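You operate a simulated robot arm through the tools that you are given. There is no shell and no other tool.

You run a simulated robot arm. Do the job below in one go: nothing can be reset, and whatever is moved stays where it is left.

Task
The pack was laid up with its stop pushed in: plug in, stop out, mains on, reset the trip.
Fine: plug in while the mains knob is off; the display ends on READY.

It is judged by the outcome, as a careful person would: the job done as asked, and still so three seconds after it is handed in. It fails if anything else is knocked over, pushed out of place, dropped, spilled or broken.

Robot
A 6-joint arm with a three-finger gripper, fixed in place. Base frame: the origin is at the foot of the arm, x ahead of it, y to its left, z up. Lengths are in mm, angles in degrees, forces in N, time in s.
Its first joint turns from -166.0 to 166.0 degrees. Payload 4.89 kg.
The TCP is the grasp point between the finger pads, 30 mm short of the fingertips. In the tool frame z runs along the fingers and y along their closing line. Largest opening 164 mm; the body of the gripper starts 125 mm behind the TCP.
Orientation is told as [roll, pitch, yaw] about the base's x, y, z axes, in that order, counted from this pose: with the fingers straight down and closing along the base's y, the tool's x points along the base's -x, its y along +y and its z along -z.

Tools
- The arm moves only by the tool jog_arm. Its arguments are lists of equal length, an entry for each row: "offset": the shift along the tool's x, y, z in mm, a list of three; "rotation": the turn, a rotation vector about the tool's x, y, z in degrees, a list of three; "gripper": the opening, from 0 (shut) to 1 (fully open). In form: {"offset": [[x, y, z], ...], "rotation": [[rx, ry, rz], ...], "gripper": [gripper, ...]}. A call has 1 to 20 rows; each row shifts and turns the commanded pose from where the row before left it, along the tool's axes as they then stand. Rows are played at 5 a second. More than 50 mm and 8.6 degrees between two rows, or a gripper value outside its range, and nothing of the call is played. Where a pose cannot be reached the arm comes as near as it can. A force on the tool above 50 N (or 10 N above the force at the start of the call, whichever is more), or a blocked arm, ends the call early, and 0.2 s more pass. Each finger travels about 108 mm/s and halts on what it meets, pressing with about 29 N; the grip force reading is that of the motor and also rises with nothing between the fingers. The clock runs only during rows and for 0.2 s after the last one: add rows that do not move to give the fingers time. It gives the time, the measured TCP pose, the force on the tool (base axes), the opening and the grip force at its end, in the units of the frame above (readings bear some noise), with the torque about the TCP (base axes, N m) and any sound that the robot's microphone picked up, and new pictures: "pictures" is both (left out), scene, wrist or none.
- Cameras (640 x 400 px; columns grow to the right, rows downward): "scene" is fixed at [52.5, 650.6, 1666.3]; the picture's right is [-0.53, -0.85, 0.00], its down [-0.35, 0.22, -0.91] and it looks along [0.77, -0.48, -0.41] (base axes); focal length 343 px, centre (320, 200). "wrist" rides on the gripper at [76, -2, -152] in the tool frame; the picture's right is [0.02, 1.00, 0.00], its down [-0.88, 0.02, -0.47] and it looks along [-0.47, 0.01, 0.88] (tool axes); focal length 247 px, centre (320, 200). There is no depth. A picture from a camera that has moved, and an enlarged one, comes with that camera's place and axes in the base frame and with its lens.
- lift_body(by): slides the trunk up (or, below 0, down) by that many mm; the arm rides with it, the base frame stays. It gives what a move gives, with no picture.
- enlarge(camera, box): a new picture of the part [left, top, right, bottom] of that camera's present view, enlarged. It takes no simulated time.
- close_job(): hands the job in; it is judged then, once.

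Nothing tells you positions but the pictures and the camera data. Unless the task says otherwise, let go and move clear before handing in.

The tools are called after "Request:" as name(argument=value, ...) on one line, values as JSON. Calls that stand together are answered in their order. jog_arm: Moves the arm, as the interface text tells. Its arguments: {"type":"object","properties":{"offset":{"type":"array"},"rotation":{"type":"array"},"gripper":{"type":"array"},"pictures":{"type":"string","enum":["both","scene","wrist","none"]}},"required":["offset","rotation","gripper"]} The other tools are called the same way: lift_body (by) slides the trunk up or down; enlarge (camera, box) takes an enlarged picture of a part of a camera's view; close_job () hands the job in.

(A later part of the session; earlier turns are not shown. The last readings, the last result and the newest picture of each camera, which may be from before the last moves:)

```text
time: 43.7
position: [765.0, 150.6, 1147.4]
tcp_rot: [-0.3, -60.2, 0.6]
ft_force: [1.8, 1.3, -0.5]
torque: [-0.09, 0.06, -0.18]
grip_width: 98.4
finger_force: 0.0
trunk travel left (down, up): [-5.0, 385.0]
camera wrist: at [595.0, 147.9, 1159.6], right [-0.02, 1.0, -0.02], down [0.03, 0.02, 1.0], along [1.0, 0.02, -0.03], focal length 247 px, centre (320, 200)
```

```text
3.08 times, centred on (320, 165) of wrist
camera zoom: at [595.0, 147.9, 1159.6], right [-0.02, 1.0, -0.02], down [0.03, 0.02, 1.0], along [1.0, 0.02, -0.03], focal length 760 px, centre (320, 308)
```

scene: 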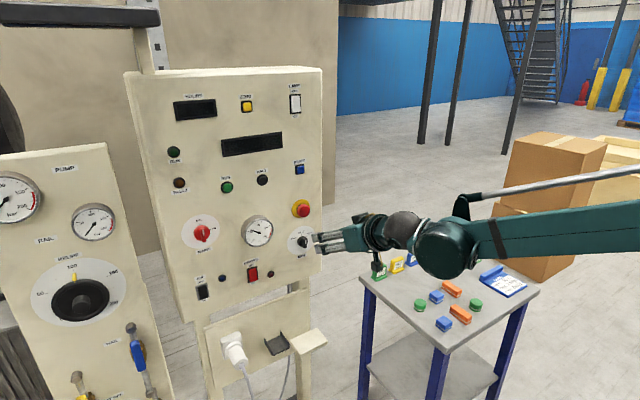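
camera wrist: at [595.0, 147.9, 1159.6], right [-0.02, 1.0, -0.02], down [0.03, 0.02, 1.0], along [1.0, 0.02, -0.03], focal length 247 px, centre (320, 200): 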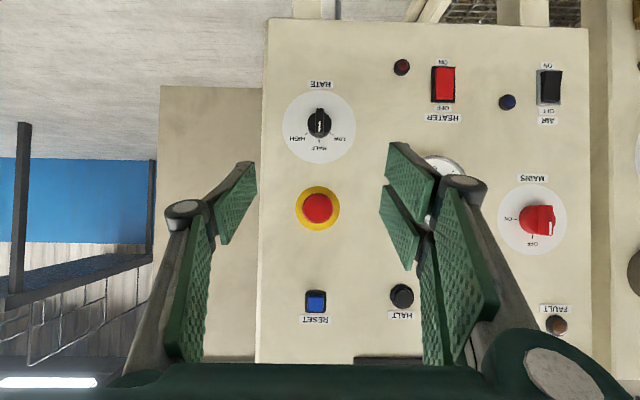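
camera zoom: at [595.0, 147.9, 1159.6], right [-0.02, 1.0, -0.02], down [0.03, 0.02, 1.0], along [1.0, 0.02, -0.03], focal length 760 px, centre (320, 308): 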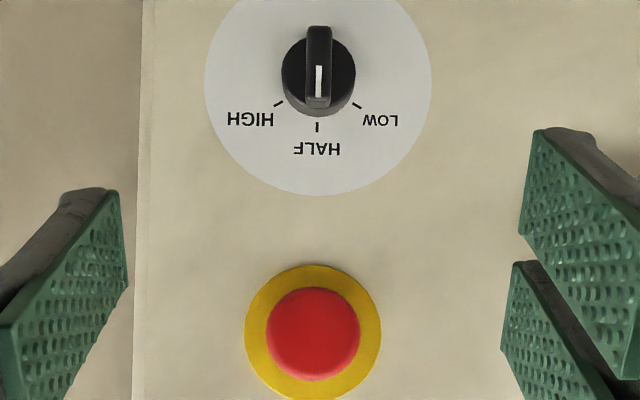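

Request:
enlarge(camera="wrist", box=[490, 160, 590, 270])

Request:
enlarge(camera="scene", box=[270, 185, 330, 230])

Request:
enlarge(camera="wrist", box=[285, 175, 355, 245])

```text
3.64 times, centred on (540, 215) of wrist
camera zoom: at [595.0, 147.9, 1159.6], right [-0.02, 1.0, -0.02], down [0.03, 0.02, 1.0], along [1.0, 0.02, -0.03], focal length 898 px, centre (-480, 146)
```

zoom: 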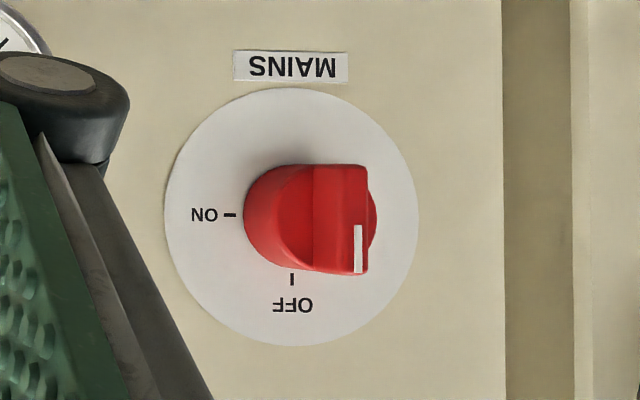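

```text
8.89 times, centred on (300, 208) of scene
camera zoom: at [52.5, 650.6, 1666.3], right [-0.53, -0.85, 0.0], down [-0.35, 0.22, -0.91], along [0.77, -0.48, -0.41], focal length 3052 px, centre (498, 133)
```

zoom: 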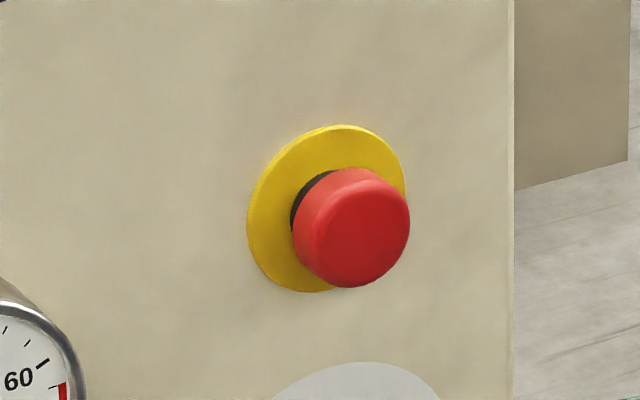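

```text
5.71 times, centred on (320, 210) of wrist
camera zoom: at [595.0, 147.9, 1159.6], right [-0.02, 1.0, -0.02], down [0.03, 0.02, 1.0], along [1.0, 0.02, -0.03], focal length 1411 px, centre (320, 143)
```

zoom: 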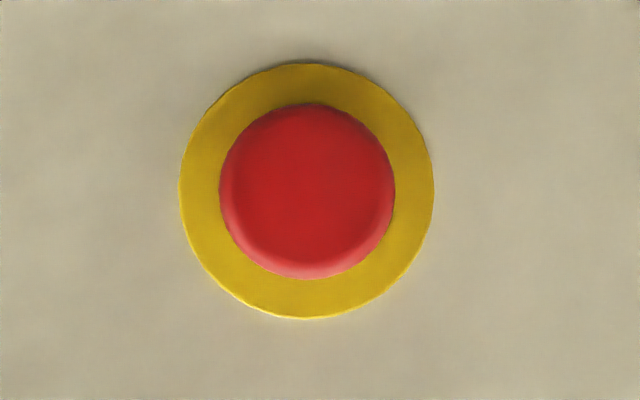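

MAINS is still on OFF. The stop is a plain red mushroom about 43 mm across, centred near (948,152,1161), with a stem behind it and no arrow. I'll level the tool to face it.

Request:
jog_arm(offset=[[-11.1, 0.3, 13.2], [-9.4, 0.3, 14.4], [-7.3, 0.3, 15.6], [-5.4, 0.3, 16.4]], rotation=[[0, -7.45, 0], [0, -7.45, 0], [0, -7.45, 0], [0, -7.45, 0]], gripper=[0.43, 0.43, 0.43, 0.43], pictures="both")

Request:
enlarge(camera="wrist", box=[220, 60, 420, 230])

```text
time: 44.7
position: [827.8, 151.2, 1160.8]
tcp_rot: [-33.5, -89.7, 33.9]
ft_force: [-1.8, -0.5, 1.0]
torque: [0.02, 0.14, 0.1]
grip_width: 70.7
finger_force: 0.0
trunk travel left (down, up): [-5.0, 385.0]
camera wrist: at [676.7, 149.3, 1086.1], right [-0.01, 1.0, -0.02], down [-0.47, 0.02, 0.88], along [0.88, 0.02, 0.47], focal length 247 px, centre (320, 200)
```

scene: 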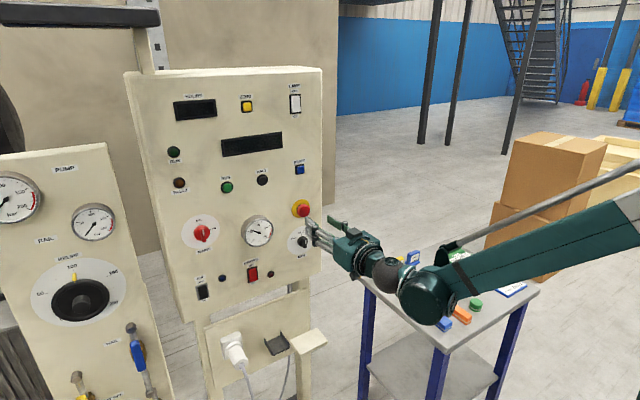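
wrist: 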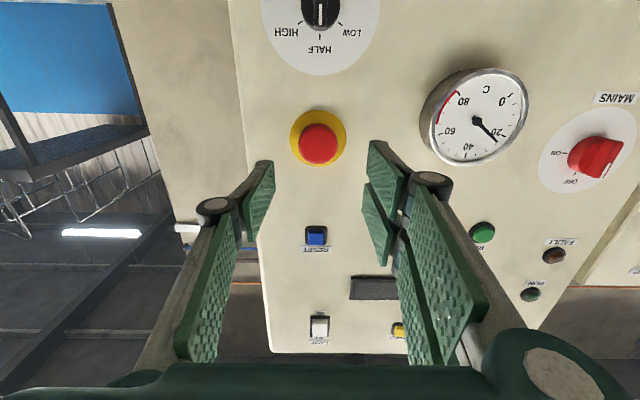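

```text
2.35 times, centred on (320, 145) of wrist
camera zoom: at [676.7, 149.3, 1086.1], right [-0.01, 1.0, -0.02], down [-0.47, 0.02, 0.88], along [0.88, 0.02, 0.47], focal length 581 px, centre (320, 329)
```

zoom: 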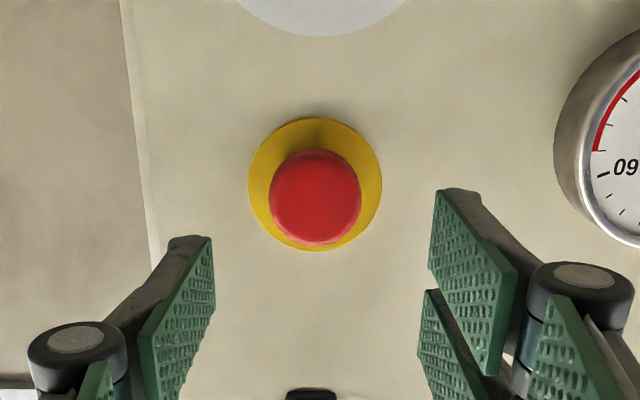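

The tool axis points straight at the stop's centre (y≈151, z≈1161). I'll advance with a 64 mm opening and check before gripping.

Request:
jog_arm(offset=[[0, 0, 30], [0, 0, 30], [0, 0, 15], [0, 0, 0]], rotation=[[0, 0, 0], [0, 0, 0], [0, 0, 0], [0, 0, 0]], gripper=[0.39, 0.39, 0.39, 0.39], pictures="both")

Request:
enlarge(camera="wrist", box=[220, 80, 420, 250])

Request:
enlarge(camera="scene", box=[260, 180, 360, 255])

```text
time: 45.7
position: [904.5, 153.3, 1159.7]
tcp_rot: [-29.0, -89.8, 29.4]
ft_force: [-0.1, 0.1, 0.4]
torque: [0.02, 0.0, 0.02]
grip_width: 63.8
finger_force: 0.1
trunk travel left (down, up): [-5.0, 385.0]
camera wrist: at [752.2, 152.5, 1084.4], right [0.0, 1.0, -0.02], down [-0.47, 0.02, 0.88], along [0.88, 0.01, 0.47], focal length 247 px, centre (320, 200)
```

scene: 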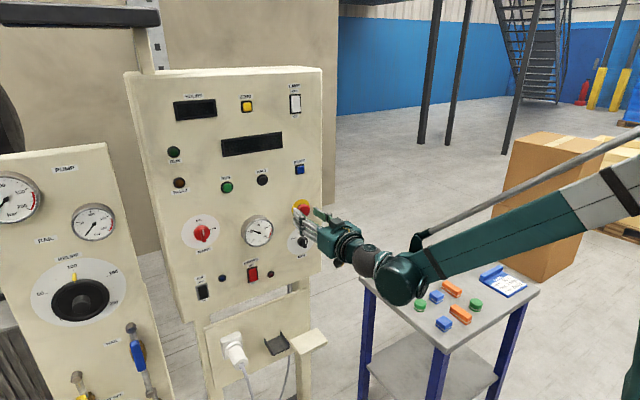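
wrist: 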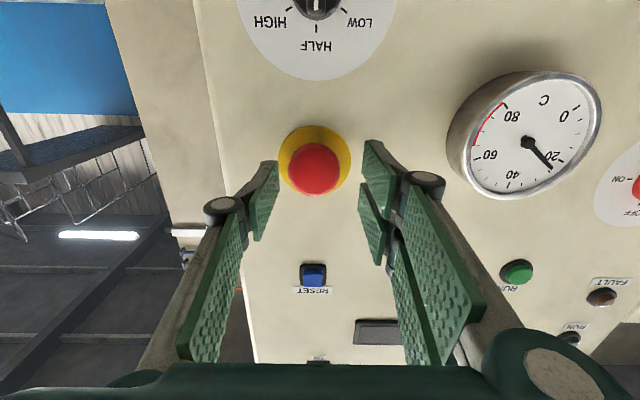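

```text
2.35 times, centred on (320, 165) of wrist
camera zoom: at [752.2, 152.5, 1084.4], right [0.0, 1.0, -0.02], down [-0.47, 0.02, 0.88], along [0.88, 0.01, 0.47], focal length 581 px, centre (320, 282)
```

zoom: 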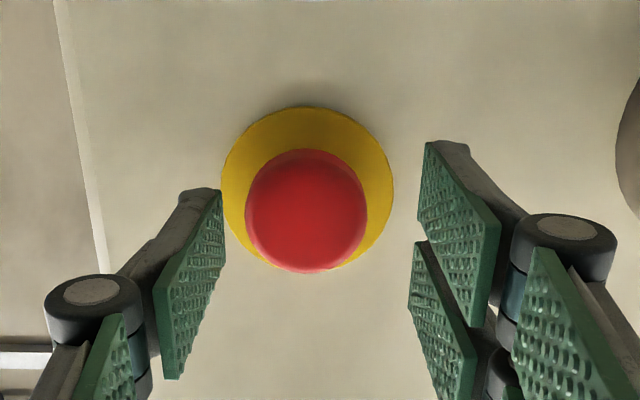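

```text
5.33 times, centred on (310, 218) of scene
camera zoom: at [52.5, 650.6, 1666.3], right [-0.53, -0.85, 0.0], down [-0.35, 0.22, -0.91], along [0.77, -0.48, -0.41], focal length 1832 px, centre (373, 107)
```

zoom: 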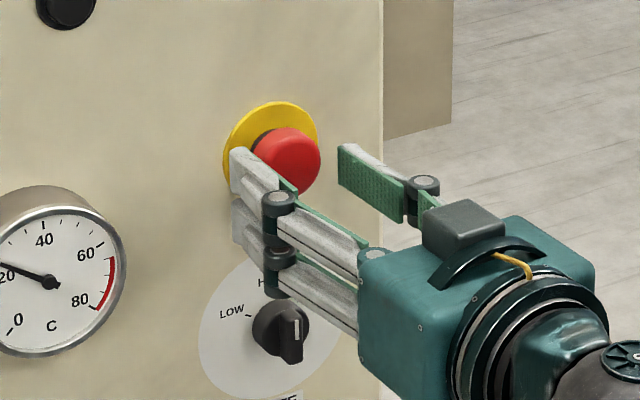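

In close-up the cap is about 5 mm to the right of the tool axis, so I'll shift y by −5 mm and re-check.

Request:
jog_arm(offset=[[0, -5, 0], [0, 0, 0]], rotation=[[0, 0, 0], [0, 0, 0]], gripper=[0.39, 0.39], pictures="wrist")

Request:
enlarge(camera="wrist", box=[220, 80, 420, 250])

```text
time: 46.3
position: [904.1, 148.8, 1159.5]
tcp_rot: [-28.8, -89.8, 29.1]
ft_force: [0.1, -0.1, -0.3]
torque: [0.01, -0.01, -0.01]
grip_width: 64.0
finger_force: 0.0
trunk travel left (down, up): [-5.0, 385.0]
camera wrist: at [752.2, 147.7, 1085.0], right [0.0, 1.0, -0.02], down [-0.47, 0.02, 0.88], along [0.88, 0.01, 0.47], focal length 247 px, centre (320, 200)
```

wrist: 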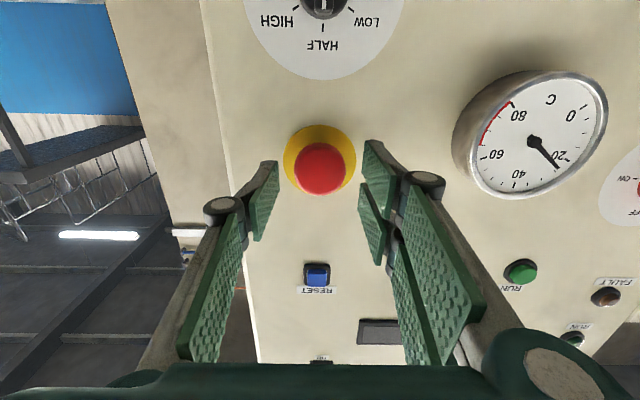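

```text
2.35 times, centred on (320, 165) of wrist
camera zoom: at [752.2, 147.7, 1085.0], right [0.0, 1.0, -0.02], down [-0.47, 0.02, 0.88], along [0.88, 0.01, 0.47], focal length 581 px, centre (320, 282)
```

zoom: 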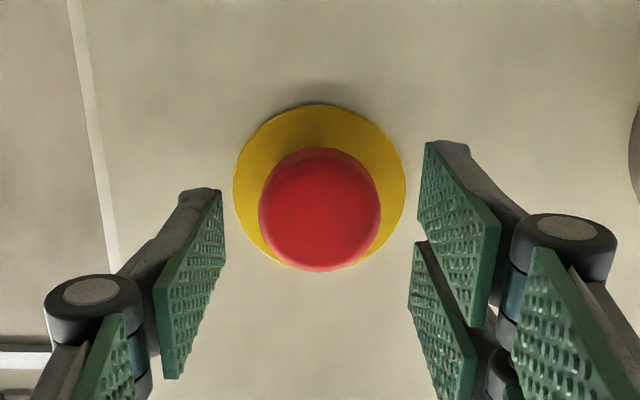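

The cap is centred now. I'll advance so the pads surround it, watching for contact.

Request:
jog_arm(offset=[[0, 0, 10], [0, 0, 10], [0, 0, 6], [0, 0, 0]], rotation=[[0, 0, 0], [0, 0, 0], [0, 0, 0], [0, 0, 0]], gripper=[0.39, 0.39, 0.39, 0.39], pictures="both")

Request:
enlarge(camera="wrist", box=[220, 80, 420, 250])

Request:
enlarge(camera="scene", box=[260, 180, 360, 255])

```text
time: 47.3
position: [931.1, 147.8, 1160.9]
tcp_rot: [-29.2, -89.7, 29.3]
ft_force: [-0.9, -0.2, 0.7]
torque: [-0.01, 0.05, 0.01]
grip_width: 63.8
finger_force: 0.1
trunk travel left (down, up): [-5.0, 385.0]
camera wrist: at [778.5, 147.1, 1086.6], right [0.0, 1.0, -0.02], down [-0.47, 0.02, 0.88], along [0.88, 0.01, 0.47], focal length 247 px, centre (320, 200)
```

scene: 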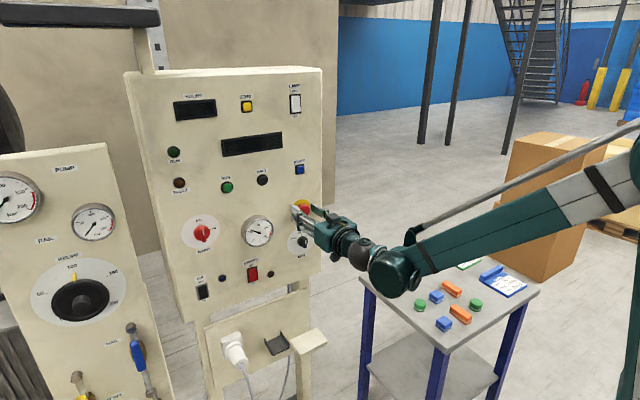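
wrist: 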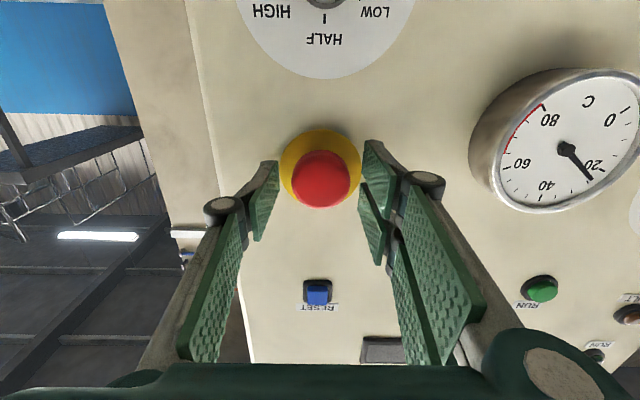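

```text
2.35 times, centred on (320, 165) of wrist
camera zoom: at [778.5, 147.1, 1086.6], right [0.0, 1.0, -0.02], down [-0.47, 0.02, 0.88], along [0.88, 0.01, 0.47], focal length 581 px, centre (320, 282)
```

zoom: 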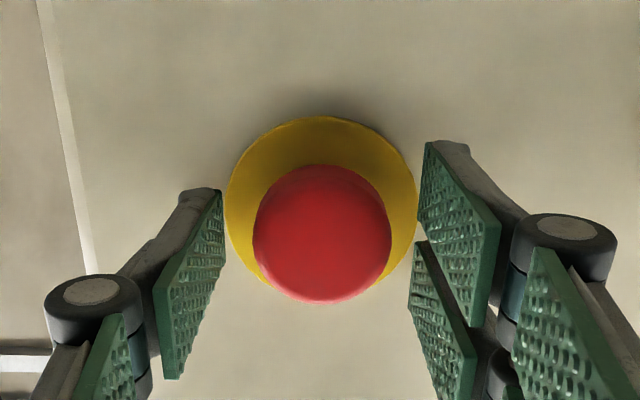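

```text
5.33 times, centred on (310, 218) of scene
camera zoom: at [52.5, 650.6, 1666.3], right [-0.53, -0.85, 0.0], down [-0.35, 0.22, -0.91], along [0.77, -0.48, -0.41], focal length 1832 px, centre (373, 107)
```

zoom: 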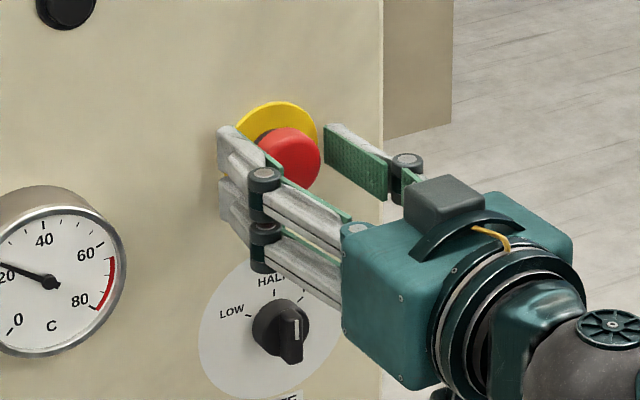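

The pads overlap the cap by about 18 mm without touching the yellow plate. I'll close on it.

Request:
jog_arm(offset=[[0, 0, 0], [0, 0, 0], [0, 0, 0], [0, 0, 0]], rotation=[[0, 0, 0], [0, 0, 0], [0, 0, 0], [0, 0, 0]], gripper=[0.2, 0.1, 0.1, 0.1], pictures="wrist")

Request:
enlarge(camera="wrist", box=[220, 80, 420, 250])

```text
time: 48.3
position: [930.6, 148.7, 1161.3]
tcp_rot: [-31.6, -89.8, 31.9]
ft_force: [0.9, 3.1, 0.2]
torque: [-0.04, -0.02, 0.04]
grip_width: 41.3
finger_force: 44.8
trunk travel left (down, up): [-5.0, 385.0]
camera wrist: at [778.4, 147.3, 1086.5], right [0.0, 1.0, -0.02], down [-0.47, 0.02, 0.88], along [0.88, 0.02, 0.47], focal length 247 px, centre (320, 200)
```

wrist: 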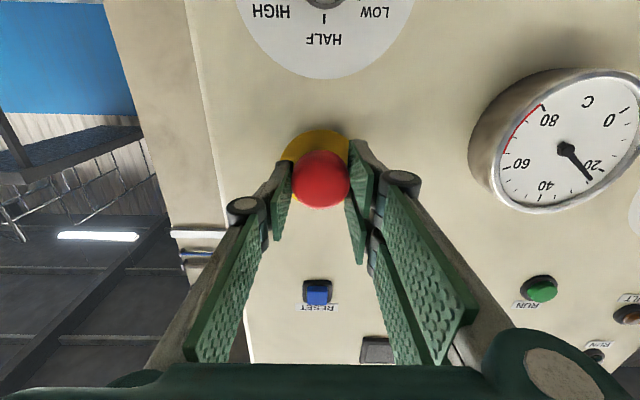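

```text
2.35 times, centred on (320, 165) of wrist
camera zoom: at [778.4, 147.3, 1086.5], right [0.0, 1.0, -0.02], down [-0.47, 0.02, 0.88], along [0.88, 0.02, 0.47], focal length 581 px, centre (320, 282)
```

zoom: 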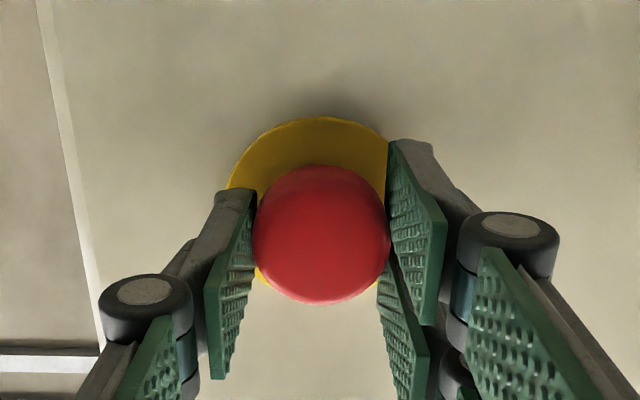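

The cap is gripped (41.3 mm). I'll try a gentle pull first and read the force.

Request:
jog_arm(offset=[[0, 0, -1.5], [0, 0, 0]], rotation=[[0, 0, 0], [0, 0, 0]], gripper=[0.1, 0.1], pictures="none")

Request:
jog_arm(offset=[[0, 0, -1.5], [0, 0, 0]], rotation=[[0, 0, 0], [0, 0, 0]], gripper=[0.1, 0.1], pictures="wrist")

Request:
enlarge(camera="wrist", box=[220, 80, 420, 250])

```text
time: 48.9
position: [929.0, 149.4, 1160.7]
tcp_rot: [-31.1, -89.7, 31.3]
ft_force: [5.5, 6.2, 2.3]
torque: [-0.02, -0.05, 0.06]
grip_width: 41.5
finger_force: 45.0
trunk travel left (down, up): [-5.0, 385.0]
```

```text
time: 49.5
position: [929.0, 148.6, 1160.6]
tcp_rot: [-31.2, -89.8, 31.4]
ft_force: [5.4, 6.8, 1.6]
torque: [0.0, -0.09, 0.09]
grip_width: 41.4
finger_force: 45.0
trunk travel left (down, up): [-5.0, 385.0]
camera wrist: at [776.1, 147.2, 1086.5], right [0.0, 1.0, -0.02], down [-0.47, 0.02, 0.88], along [0.88, 0.02, 0.47], focal length 247 px, centre (320, 200)
```

wrist: 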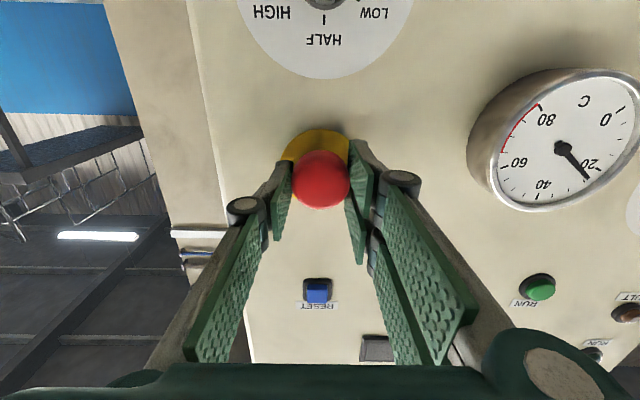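

```text
2.35 times, centred on (320, 165) of wrist
camera zoom: at [776.1, 147.2, 1086.5], right [0.0, 1.0, -0.02], down [-0.47, 0.02, 0.88], along [0.88, 0.02, 0.47], focal length 581 px, centre (320, 282)
```

zoom: 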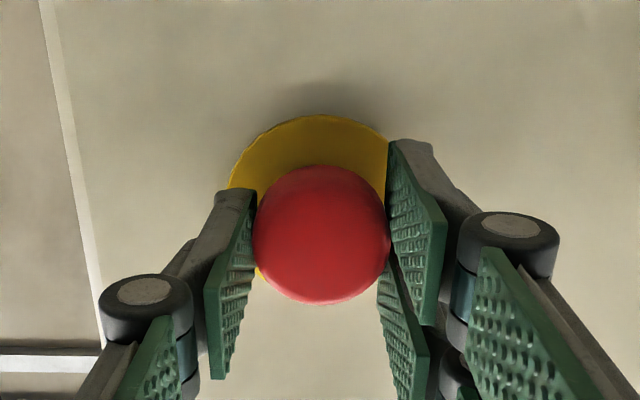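

The cap seems to follow the pull with only about 5 N of resistance. I'll keep pulling gently and listen for a click.

Request:
jog_arm(offset=[[0, 0, -1.5], [0, 0, -1.5], [0, 0, 0]], rotation=[[0, 0, 0], [0, 0, 0], [0, 0, 0]], gripper=[0.1, 0.1, 0.1], pictures="wrist")

Request:
enlarge(camera="wrist", box=[220, 80, 420, 250])

Request:
enlarge(camera="scene", box=[260, 180, 360, 255])

```text
time: 50.3
position: [925.0, 149.8, 1161.3]
tcp_rot: [-30.1, -89.9, 30.4]
ft_force: [1.6, 5.7, -3.9]
torque: [-0.03, 0.08, 0.13]
grip_width: 41.3
finger_force: 45.1
trunk travel left (down, up): [-5.0, 385.0]
camera wrist: at [773.2, 147.3, 1086.5], right [0.0, 1.0, -0.02], down [-0.47, 0.02, 0.88], along [0.88, 0.02, 0.47], focal length 247 px, centre (320, 200)
```

wrist: 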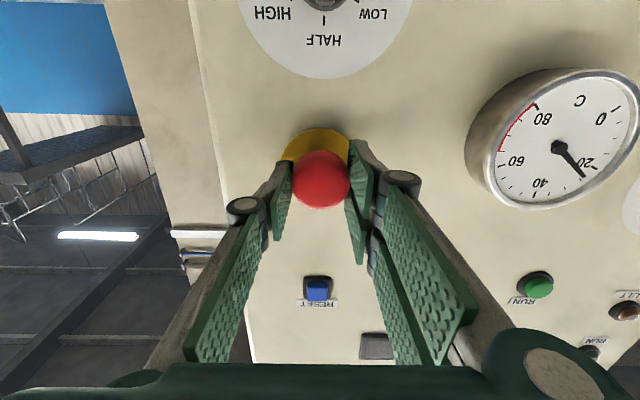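

```text
2.35 times, centred on (320, 165) of wrist
camera zoom: at [773.2, 147.3, 1086.5], right [0.0, 1.0, -0.02], down [-0.47, 0.02, 0.88], along [0.88, 0.02, 0.47], focal length 581 px, centre (320, 282)
```

zoom: 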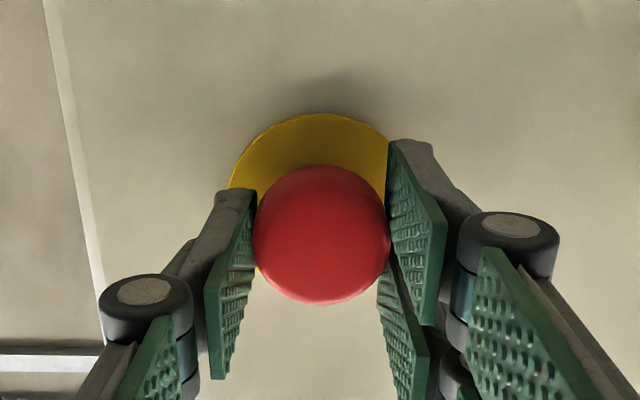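

```text
5.33 times, centred on (310, 218) of scene
camera zoom: at [52.5, 650.6, 1666.3], right [-0.53, -0.85, 0.0], down [-0.35, 0.22, -0.91], along [0.77, -0.48, -0.41], focal length 1832 px, centre (373, 107)
```

zoom: 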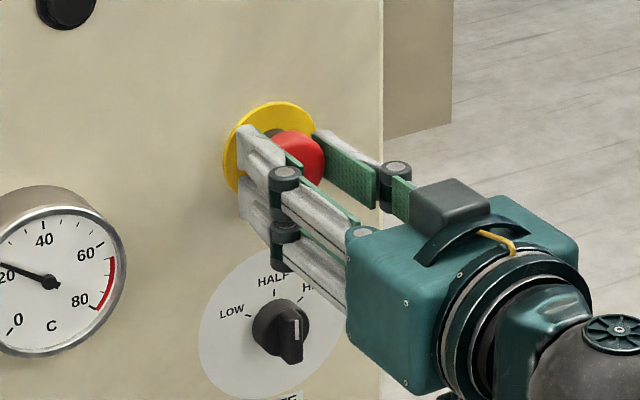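

The cap is coming out with the gripper, about 6 mm so far, and the force has dropped to about 2 N. I'll pull a little more to find the end of its travel.

Request:
jog_arm(offset=[[0, -0.7, -1.5], [0, 0, 0]], rotation=[[0, 0, 0], [0, 0, 0]], gripper=[0.1, 0.1], pictures="wrist")

Request:
enlarge(camera="wrist", box=[220, 80, 420, 250])

```text
time: 50.9
position: [924.2, 149.9, 1160.6]
tcp_rot: [-35.8, -89.8, 36.0]
ft_force: [0.9, 15.7, -3.4]
torque: [0.03, 0.09, 0.34]
grip_width: 41.6
finger_force: 45.1
trunk travel left (down, up): [-5.0, 385.0]
heard: click
camera wrist: at [772.6, 147.0, 1086.5], right [-0.01, 1.0, -0.02], down [-0.47, 0.02, 0.88], along [0.88, 0.02, 0.47], focal length 247 px, centre (320, 200)
```

wrist: 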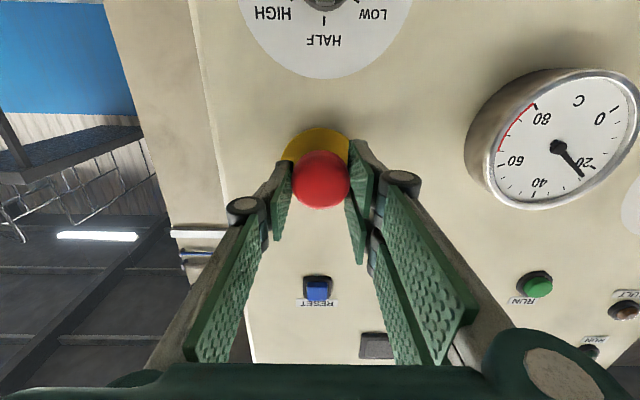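

```text
2.35 times, centred on (320, 165) of wrist
camera zoom: at [772.6, 147.0, 1086.5], right [-0.01, 1.0, -0.02], down [-0.47, 0.02, 0.88], along [0.88, 0.02, 0.47], focal length 581 px, centre (320, 282)
```

zoom: 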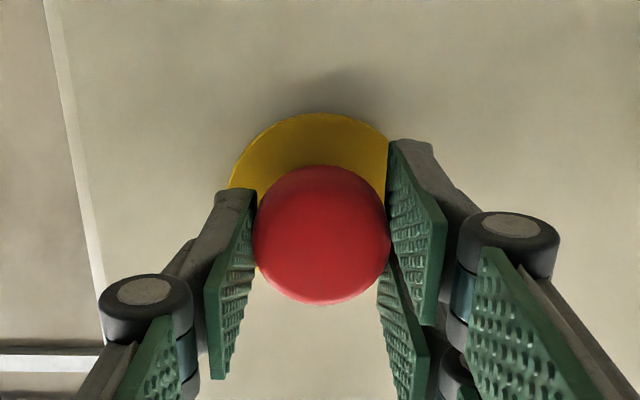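

A click: the stop has released. I'll open the fingers, easing the small side load first, then back away straight.

Request:
jog_arm(offset=[[0, 1.2, 0], [0, 0, 0], [0, 0, 0], [0, 0, 0]], rotation=[[0, 0, 0], [0, 0, 0], [0, 0, 0], [0, 0, 0]], gripper=[0.1, 0.3, 0.4, 0.4], pictures="wrist")

Request:
enlarge(camera="wrist", box=[220, 80, 420, 250])

```text
time: 51.9
position: [923.6, 149.0, 1160.9]
tcp_rot: [-29.3, -89.8, 29.5]
ft_force: [-0.7, 0.6, 0.8]
torque: [-0.01, 0.01, -0.02]
grip_width: 65.6
finger_force: 0.1
trunk travel left (down, up): [-5.0, 385.0]
heard: click
camera wrist: at [772.2, 146.5, 1086.3], right [0.0, 1.0, -0.02], down [-0.47, 0.02, 0.88], along [0.88, 0.01, 0.47], focal length 247 px, centre (320, 200)
```

wrist: 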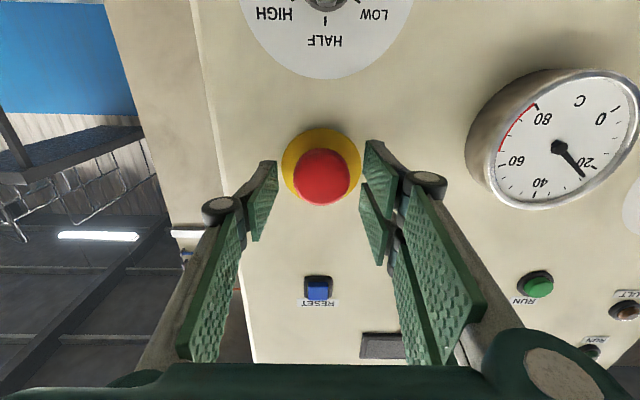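

```text
2.35 times, centred on (320, 165) of wrist
camera zoom: at [772.2, 146.5, 1086.3], right [0.0, 1.0, -0.02], down [-0.47, 0.02, 0.88], along [0.88, 0.01, 0.47], focal length 581 px, centre (320, 282)
```

zoom: 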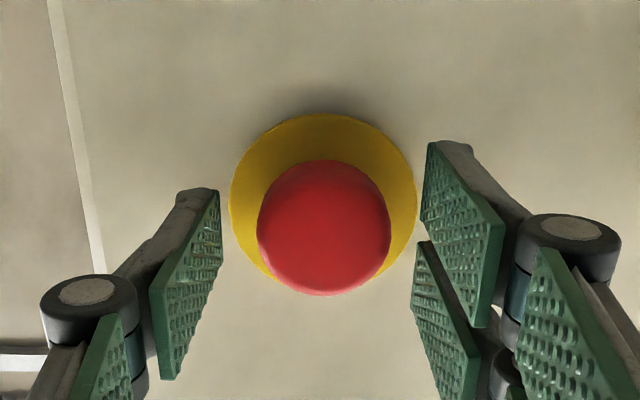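

The second click suggests the cap slipped back in when released, because I hadn't pulled it past its over-centre point. I'll compare against the scene view, then re-grip and pull further.

Request:
jog_arm(offset=[[0, 0, 4], [0, 0, 3], [0, 0, 0]], rotation=[[0, 0, 0], [0, 0, 0], [0, 0, 0]], gripper=[0.39, 0.39, 0.39], pictures="wrist")

Request:
enlarge(camera="wrist", box=[220, 80, 420, 250])

Request:
enlarge(camera="scene", box=[260, 180, 360, 255])

```text
time: 52.7
position: [931.2, 147.3, 1160.5]
tcp_rot: [-29.1, -89.8, 29.4]
ft_force: [0.0, 0.6, 0.6]
torque: [-0.04, 0.01, 0.03]
grip_width: 63.8
finger_force: 0.1
trunk travel left (down, up): [-5.0, 385.0]
camera wrist: at [778.8, 146.0, 1086.4], right [0.0, 1.0, -0.02], down [-0.47, 0.02, 0.88], along [0.88, 0.01, 0.47], focal length 247 px, centre (320, 200)
```

wrist: 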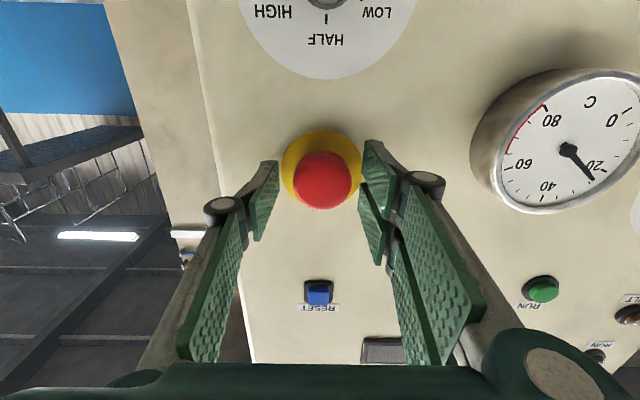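

```text
2.35 times, centred on (320, 165) of wrist
camera zoom: at [778.8, 146.0, 1086.4], right [0.0, 1.0, -0.02], down [-0.47, 0.02, 0.88], along [0.88, 0.01, 0.47], focal length 581 px, centre (320, 282)
```

zoom: 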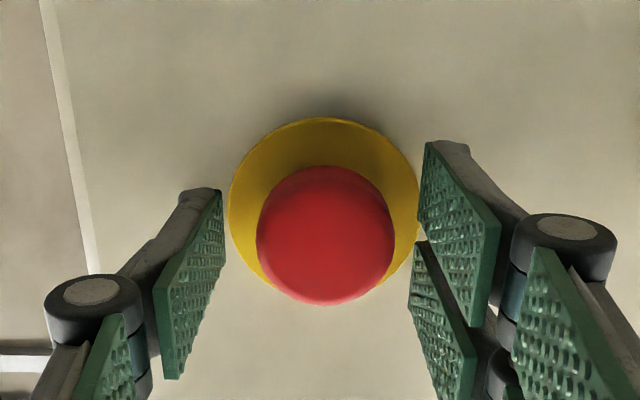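

```text
5.33 times, centred on (310, 218) of scene
camera zoom: at [52.5, 650.6, 1666.3], right [-0.53, -0.85, 0.0], down [-0.35, 0.22, -0.91], along [0.77, -0.48, -0.41], focal length 1832 px, centre (373, 107)
```

zoom: 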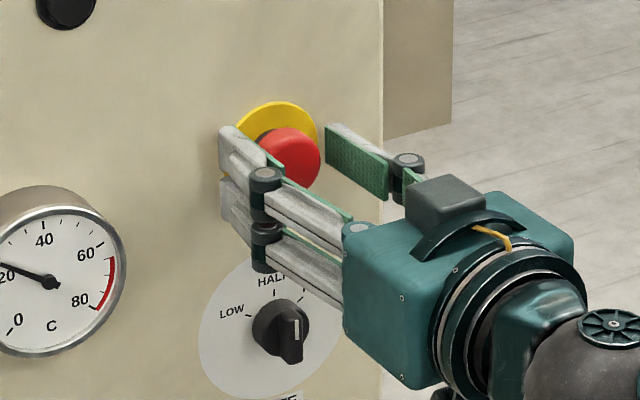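

Confirmed: the cap is back in its pushed-in position. I'll re-grip (shifting y by +1.2 mm) and pull further in measured steps.

Request:
jog_arm(offset=[[0, 1.2, 0], [0, 0, 0], [0, 0, 0], [0, 0, 0]], rotation=[[0, 0, 0], [0, 0, 0], [0, 0, 0], [0, 0, 0]], gripper=[0.39, 0.2, 0.1, 0.1], pictures="none")

Request:
jog_arm(offset=[[0, 0, -2], [0, 0, -2], [0, 0, -2], [0, 0, 0]], rotation=[[0, 0, 0], [0, 0, 0], [0, 0, 0], [0, 0, 0]], gripper=[0.1, 0.1, 0.1, 0.1], pictures="none")

Request:
jog_arm(offset=[[0, 0, -1], [0, 0, -1], [0, 0, 0]], rotation=[[0, 0, 0], [0, 0, 0], [0, 0, 0]], gripper=[0.1, 0.1, 0.1], pictures="wrist")

Request:
enlarge(camera="wrist", box=[220, 80, 420, 250])

```text
time: 53.7
position: [931.6, 148.7, 1161.1]
tcp_rot: [-29.8, -89.8, 29.9]
ft_force: [0.4, -0.6, -0.6]
torque: [-0.03, 0.06, -0.05]
grip_width: 41.4
finger_force: 44.7
trunk travel left (down, up): [-5.0, 385.0]
```

```text
time: 54.7
position: [924.3, 149.1, 1161.2]
tcp_rot: [-23.7, -89.9, 23.9]
ft_force: [0.3, -9.1, 0.4]
torque: [-0.05, 0.01, -0.24]
grip_width: 41.7
finger_force: 45.1
trunk travel left (down, up): [-5.0, 385.0]
heard: click
```

```text
time: 55.5
position: [921.0, 149.3, 1159.8]
tcp_rot: [-26.1, -89.8, 26.4]
ft_force: [-1.8, -11.9, 7.9]
torque: [-0.11, -0.18, -0.27]
grip_width: 41.5
finger_force: 45.1
trunk travel left (down, up): [-5.0, 385.0]
camera wrist: at [770.0, 147.5, 1086.3], right [0.0, 1.0, -0.02], down [-0.47, 0.02, 0.88], along [0.88, 0.01, 0.47], focal length 247 px, centre (320, 200)
```

wrist: 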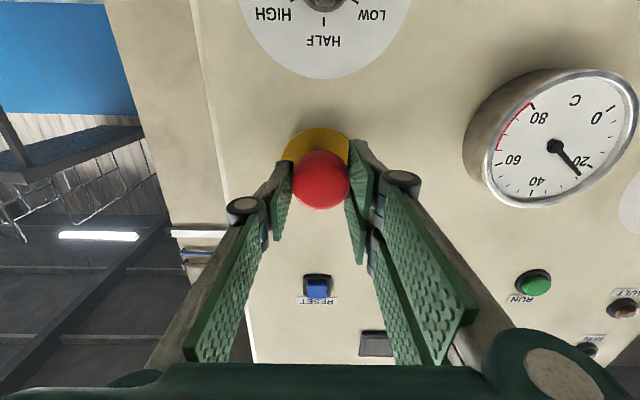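

```text
2.35 times, centred on (320, 165) of wrist
camera zoom: at [770.0, 147.5, 1086.3], right [0.0, 1.0, -0.02], down [-0.47, 0.02, 0.88], along [0.88, 0.01, 0.47], focal length 581 px, centre (320, 282)
```

zoom: 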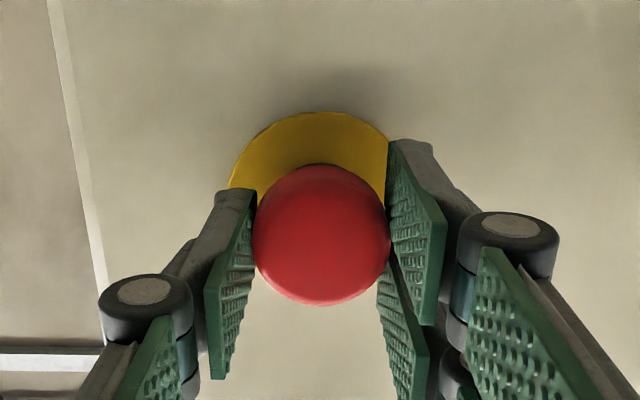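

It clicked, and the force has reversed (−1.8 N), so the cap is past centre and pushing outward. I'll pull slightly more to the end stop, ease the side load, then release.

Request:
jog_arm(offset=[[0, -0.6, -1.5], [0, 0, -1], [0, 0, 0]], rotation=[[0, 0, 0], [0, 0, 0], [0, 0, 0]], gripper=[0.1, 0.1, 0.1], pictures="none")

Request:
jog_arm(offset=[[0, 0, 0], [0, 0, 0], [0, 0, 0], [0, 0, 0]], rotation=[[0, 0, 0], [0, 0, 0], [0, 0, 0], [0, 0, 0]], gripper=[0.3, 0.4, 0.4, 0.4], pictures="wrist")

Request:
enlarge(camera="wrist", box=[220, 80, 420, 250])

Request:
enlarge(camera="scene", box=[260, 180, 360, 255])

```text
time: 56.3
position: [920.2, 150.3, 1160.9]
tcp_rot: [-22.4, -89.7, 22.7]
ft_force: [-3.4, -4.0, -10.5]
torque: [0.0, 0.15, -0.07]
grip_width: 41.5
finger_force: 44.9
trunk travel left (down, up): [-5.0, 385.0]
```

```text
time: 57.3
position: [920.8, 149.3, 1160.3]
tcp_rot: [-28.9, -89.8, 29.2]
ft_force: [0.0, 0.6, -0.1]
torque: [0.01, 0.0, 0.01]
grip_width: 65.8
finger_force: 0.0
trunk travel left (down, up): [-5.0, 385.0]
camera wrist: at [768.0, 147.2, 1086.8], right [0.0, 1.0, -0.02], down [-0.47, 0.02, 0.88], along [0.88, 0.01, 0.47], focal length 247 px, centre (320, 200)
```

wrist: 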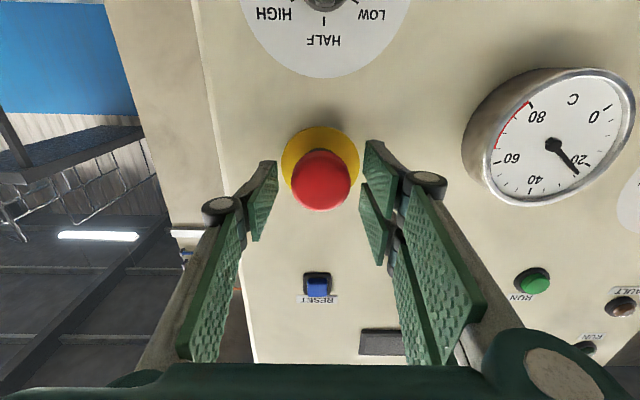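

```text
2.35 times, centred on (320, 165) of wrist
camera zoom: at [768.0, 147.2, 1086.8], right [0.0, 1.0, -0.02], down [-0.47, 0.02, 0.88], along [0.88, 0.01, 0.47], focal length 581 px, centre (320, 282)
```

zoom: 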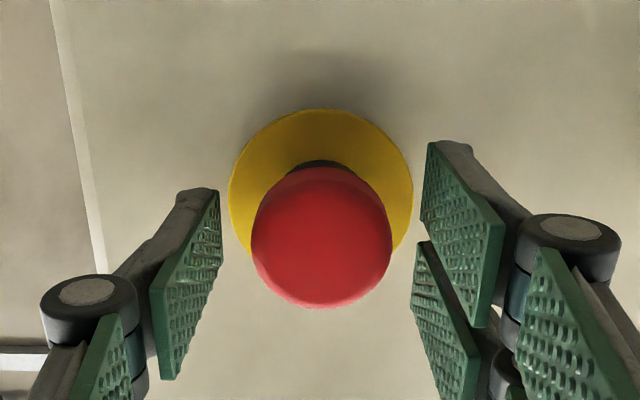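

```text
5.33 times, centred on (310, 218) of scene
camera zoom: at [52.5, 650.6, 1666.3], right [-0.53, -0.85, 0.0], down [-0.35, 0.22, -0.91], along [0.77, -0.48, -0.41], focal length 1832 px, centre (373, 107)
```

zoom: 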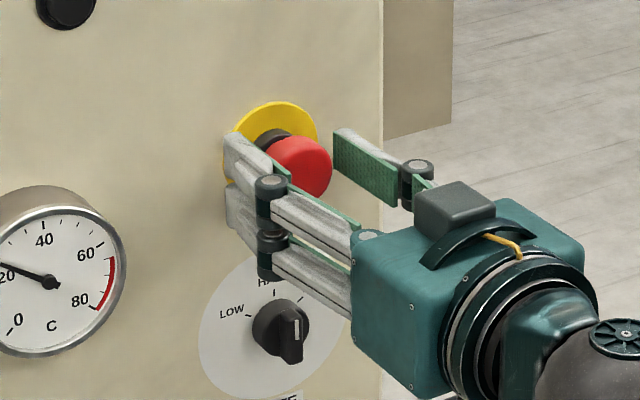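

The stop is clearly out now, with its black stem showing, and it stays out. Next is MAINS: I'll back away, then move left to the knob at about (y 484, z 1171).

Request:
jog_arm(offset=[[0, 0, -25], [0, 0, -35], [0, 0, -20], [0, 42, 0], [0, 42, 0], [0, 42, 0], [0, 42, 0], [0, 42, 0], [0, 42, 0], [-5, 42, 0], [-5, 40, 0], [0, 0, 0]], rotation=[[0, 0, 0], [0, 0, 0], [0, 0, 0], [0, 0, 0], [0, 0, 0], [0, 0, 0], [0, 0, 0], [0, 0, 0], [0, 0, 0], [0, 0, 0], [0, 0, 0], [0, 0, 0]], gripper=[0.4, 0.4, 0.4, 0.4, 0.4, 0.4, 0.4, 0.4, 0.4, 0.4, 0.4, 0.4], pictures="both")

Request:
enlarge(camera="wrist", box=[220, 60, 420, 230])

Request:
enlarge(camera="scene", box=[180, 180, 330, 280])

```text
time: 59.9
position: [838.3, 486.7, 1170.4]
tcp_rot: [-26.5, -89.9, 26.9]
ft_force: [1.2, -1.1, 0.1]
torque: [0.03, 0.0, 0.05]
grip_width: 65.6
finger_force: 0.0
trunk travel left (down, up): [-5.0, 385.0]
camera wrist: at [685.8, 484.6, 1095.6], right [0.0, 1.0, -0.02], down [-0.47, 0.02, 0.88], along [0.88, 0.01, 0.47], focal length 247 px, centre (320, 200)
```

scene: 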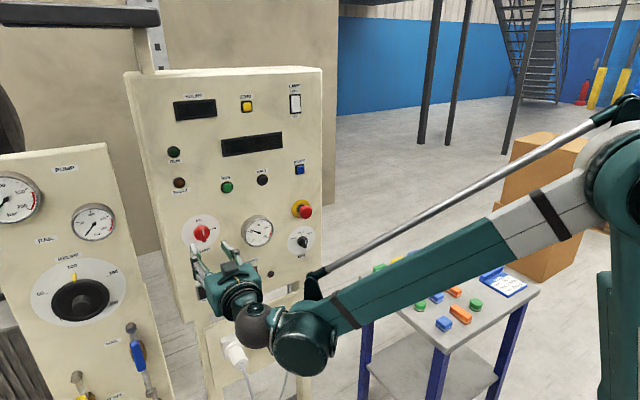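
wrist: 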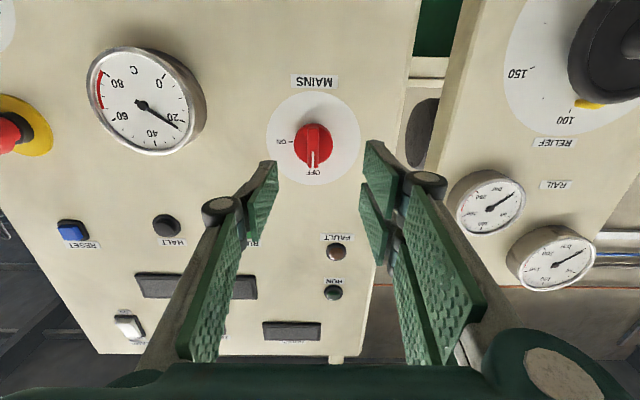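

```text
2.35 times, centred on (320, 145) of wrist
camera zoom: at [685.8, 484.6, 1095.6], right [0.0, 1.0, -0.02], down [-0.47, 0.02, 0.88], along [0.88, 0.01, 0.47], focal length 581 px, centre (320, 329)
```

zoom: 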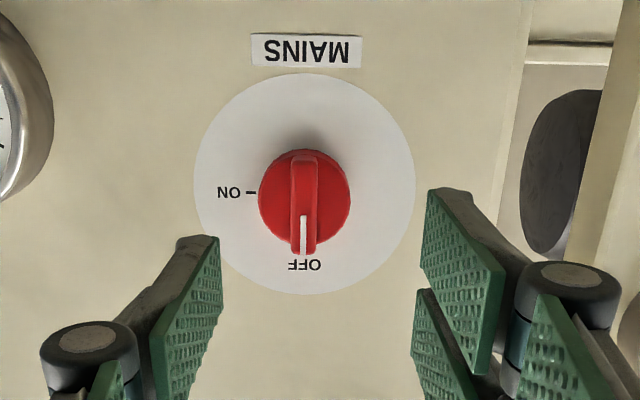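

```text
4.00 times, centred on (255, 230) of scene
camera zoom: at [52.5, 650.6, 1666.3], right [-0.53, -0.85, 0.0], down [-0.35, 0.22, -0.91], along [0.77, -0.48, -0.41], focal length 1374 px, centre (580, 80)
```

zoom: 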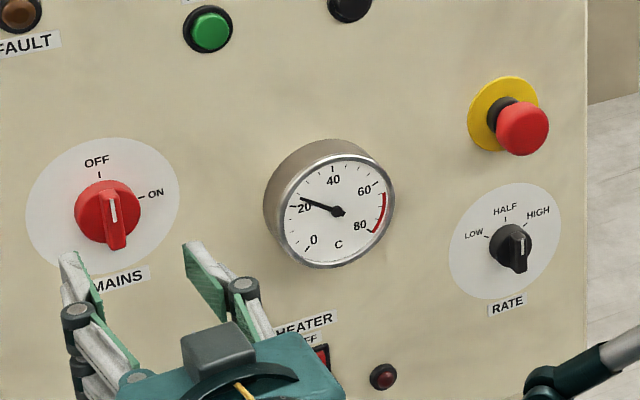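

The stop is clearly out and MAINS is on OFF. The knob axis is about 8 mm right of and 4 mm below the tool axis. I'll align, narrow the opening and move closer.

Request:
jog_arm(offset=[[4.4, -8.2, 0], [0, 0, 20], [0, 0, 20], [0, 0, 0]], rotation=[[0, 0, 0], [0, 0, 0], [0, 0, 0], [0, 0, 0]], gripper=[0.27, 0.27, 0.27, 0.27], pictures="both")

Request:
enlarge(camera="wrist", box=[235, 80, 405, 220])

Request:
enlarge(camera="scene", box=[170, 190, 270, 270])

```text
time: 60.9
position: [878.8, 477.0, 1166.8]
tcp_rot: [-30.8, -89.8, 30.9]
ft_force: [0.1, -0.2, 0.7]
torque: [0.02, 0.06, 0.02]
grip_width: 44.4
finger_force: 0.1
trunk travel left (down, up): [-5.0, 385.0]
camera wrist: at [727.3, 474.4, 1091.3], right [0.0, 1.0, -0.02], down [-0.47, 0.02, 0.88], along [0.88, 0.01, 0.47], focal length 247 px, centre (320, 200)
```

scene: 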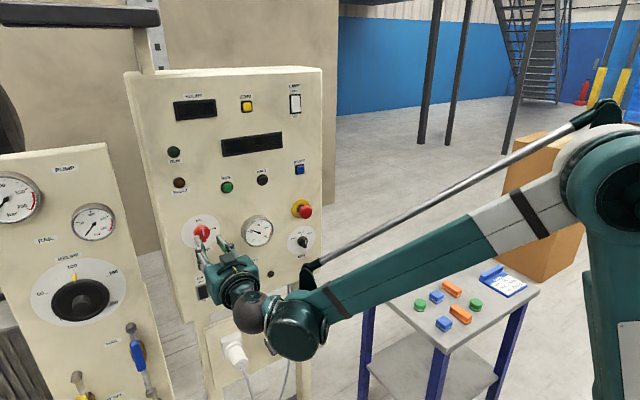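
wrist: 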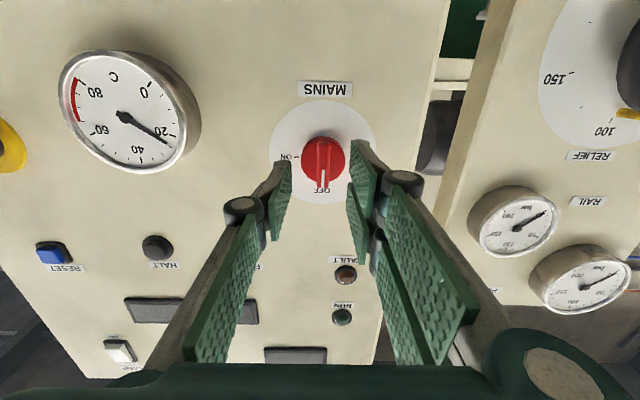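

```text
2.86 times, centred on (320, 150) of wrist
camera zoom: at [727.3, 474.4, 1091.3], right [0.0, 1.0, -0.02], down [-0.47, 0.02, 0.88], along [0.88, 0.01, 0.47], focal length 706 px, centre (320, 343)
```

zoom: 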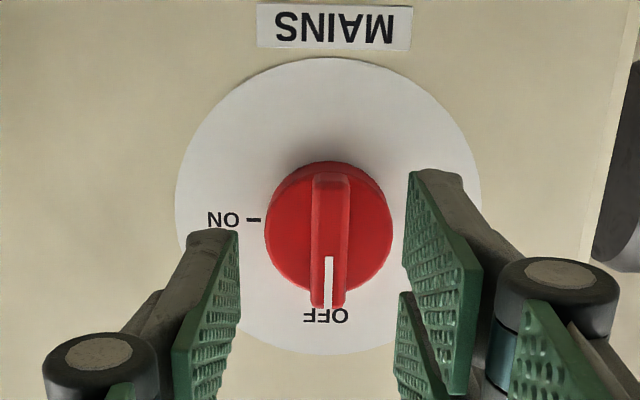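

```text
5.00 times, centred on (220, 230) of scene
camera zoom: at [52.5, 650.6, 1666.3], right [-0.53, -0.85, 0.0], down [-0.35, 0.22, -0.91], along [0.77, -0.48, -0.41], focal length 1717 px, centre (820, 50)
```

zoom: 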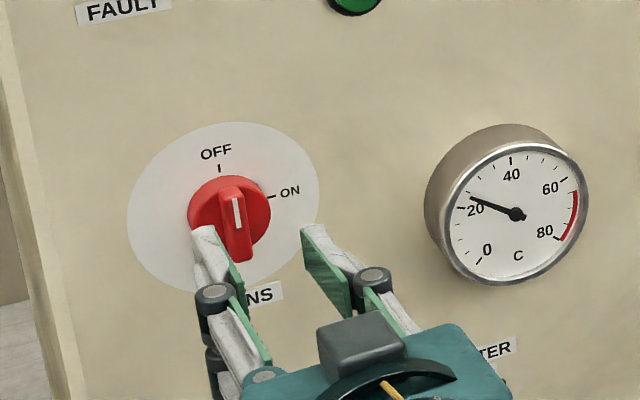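

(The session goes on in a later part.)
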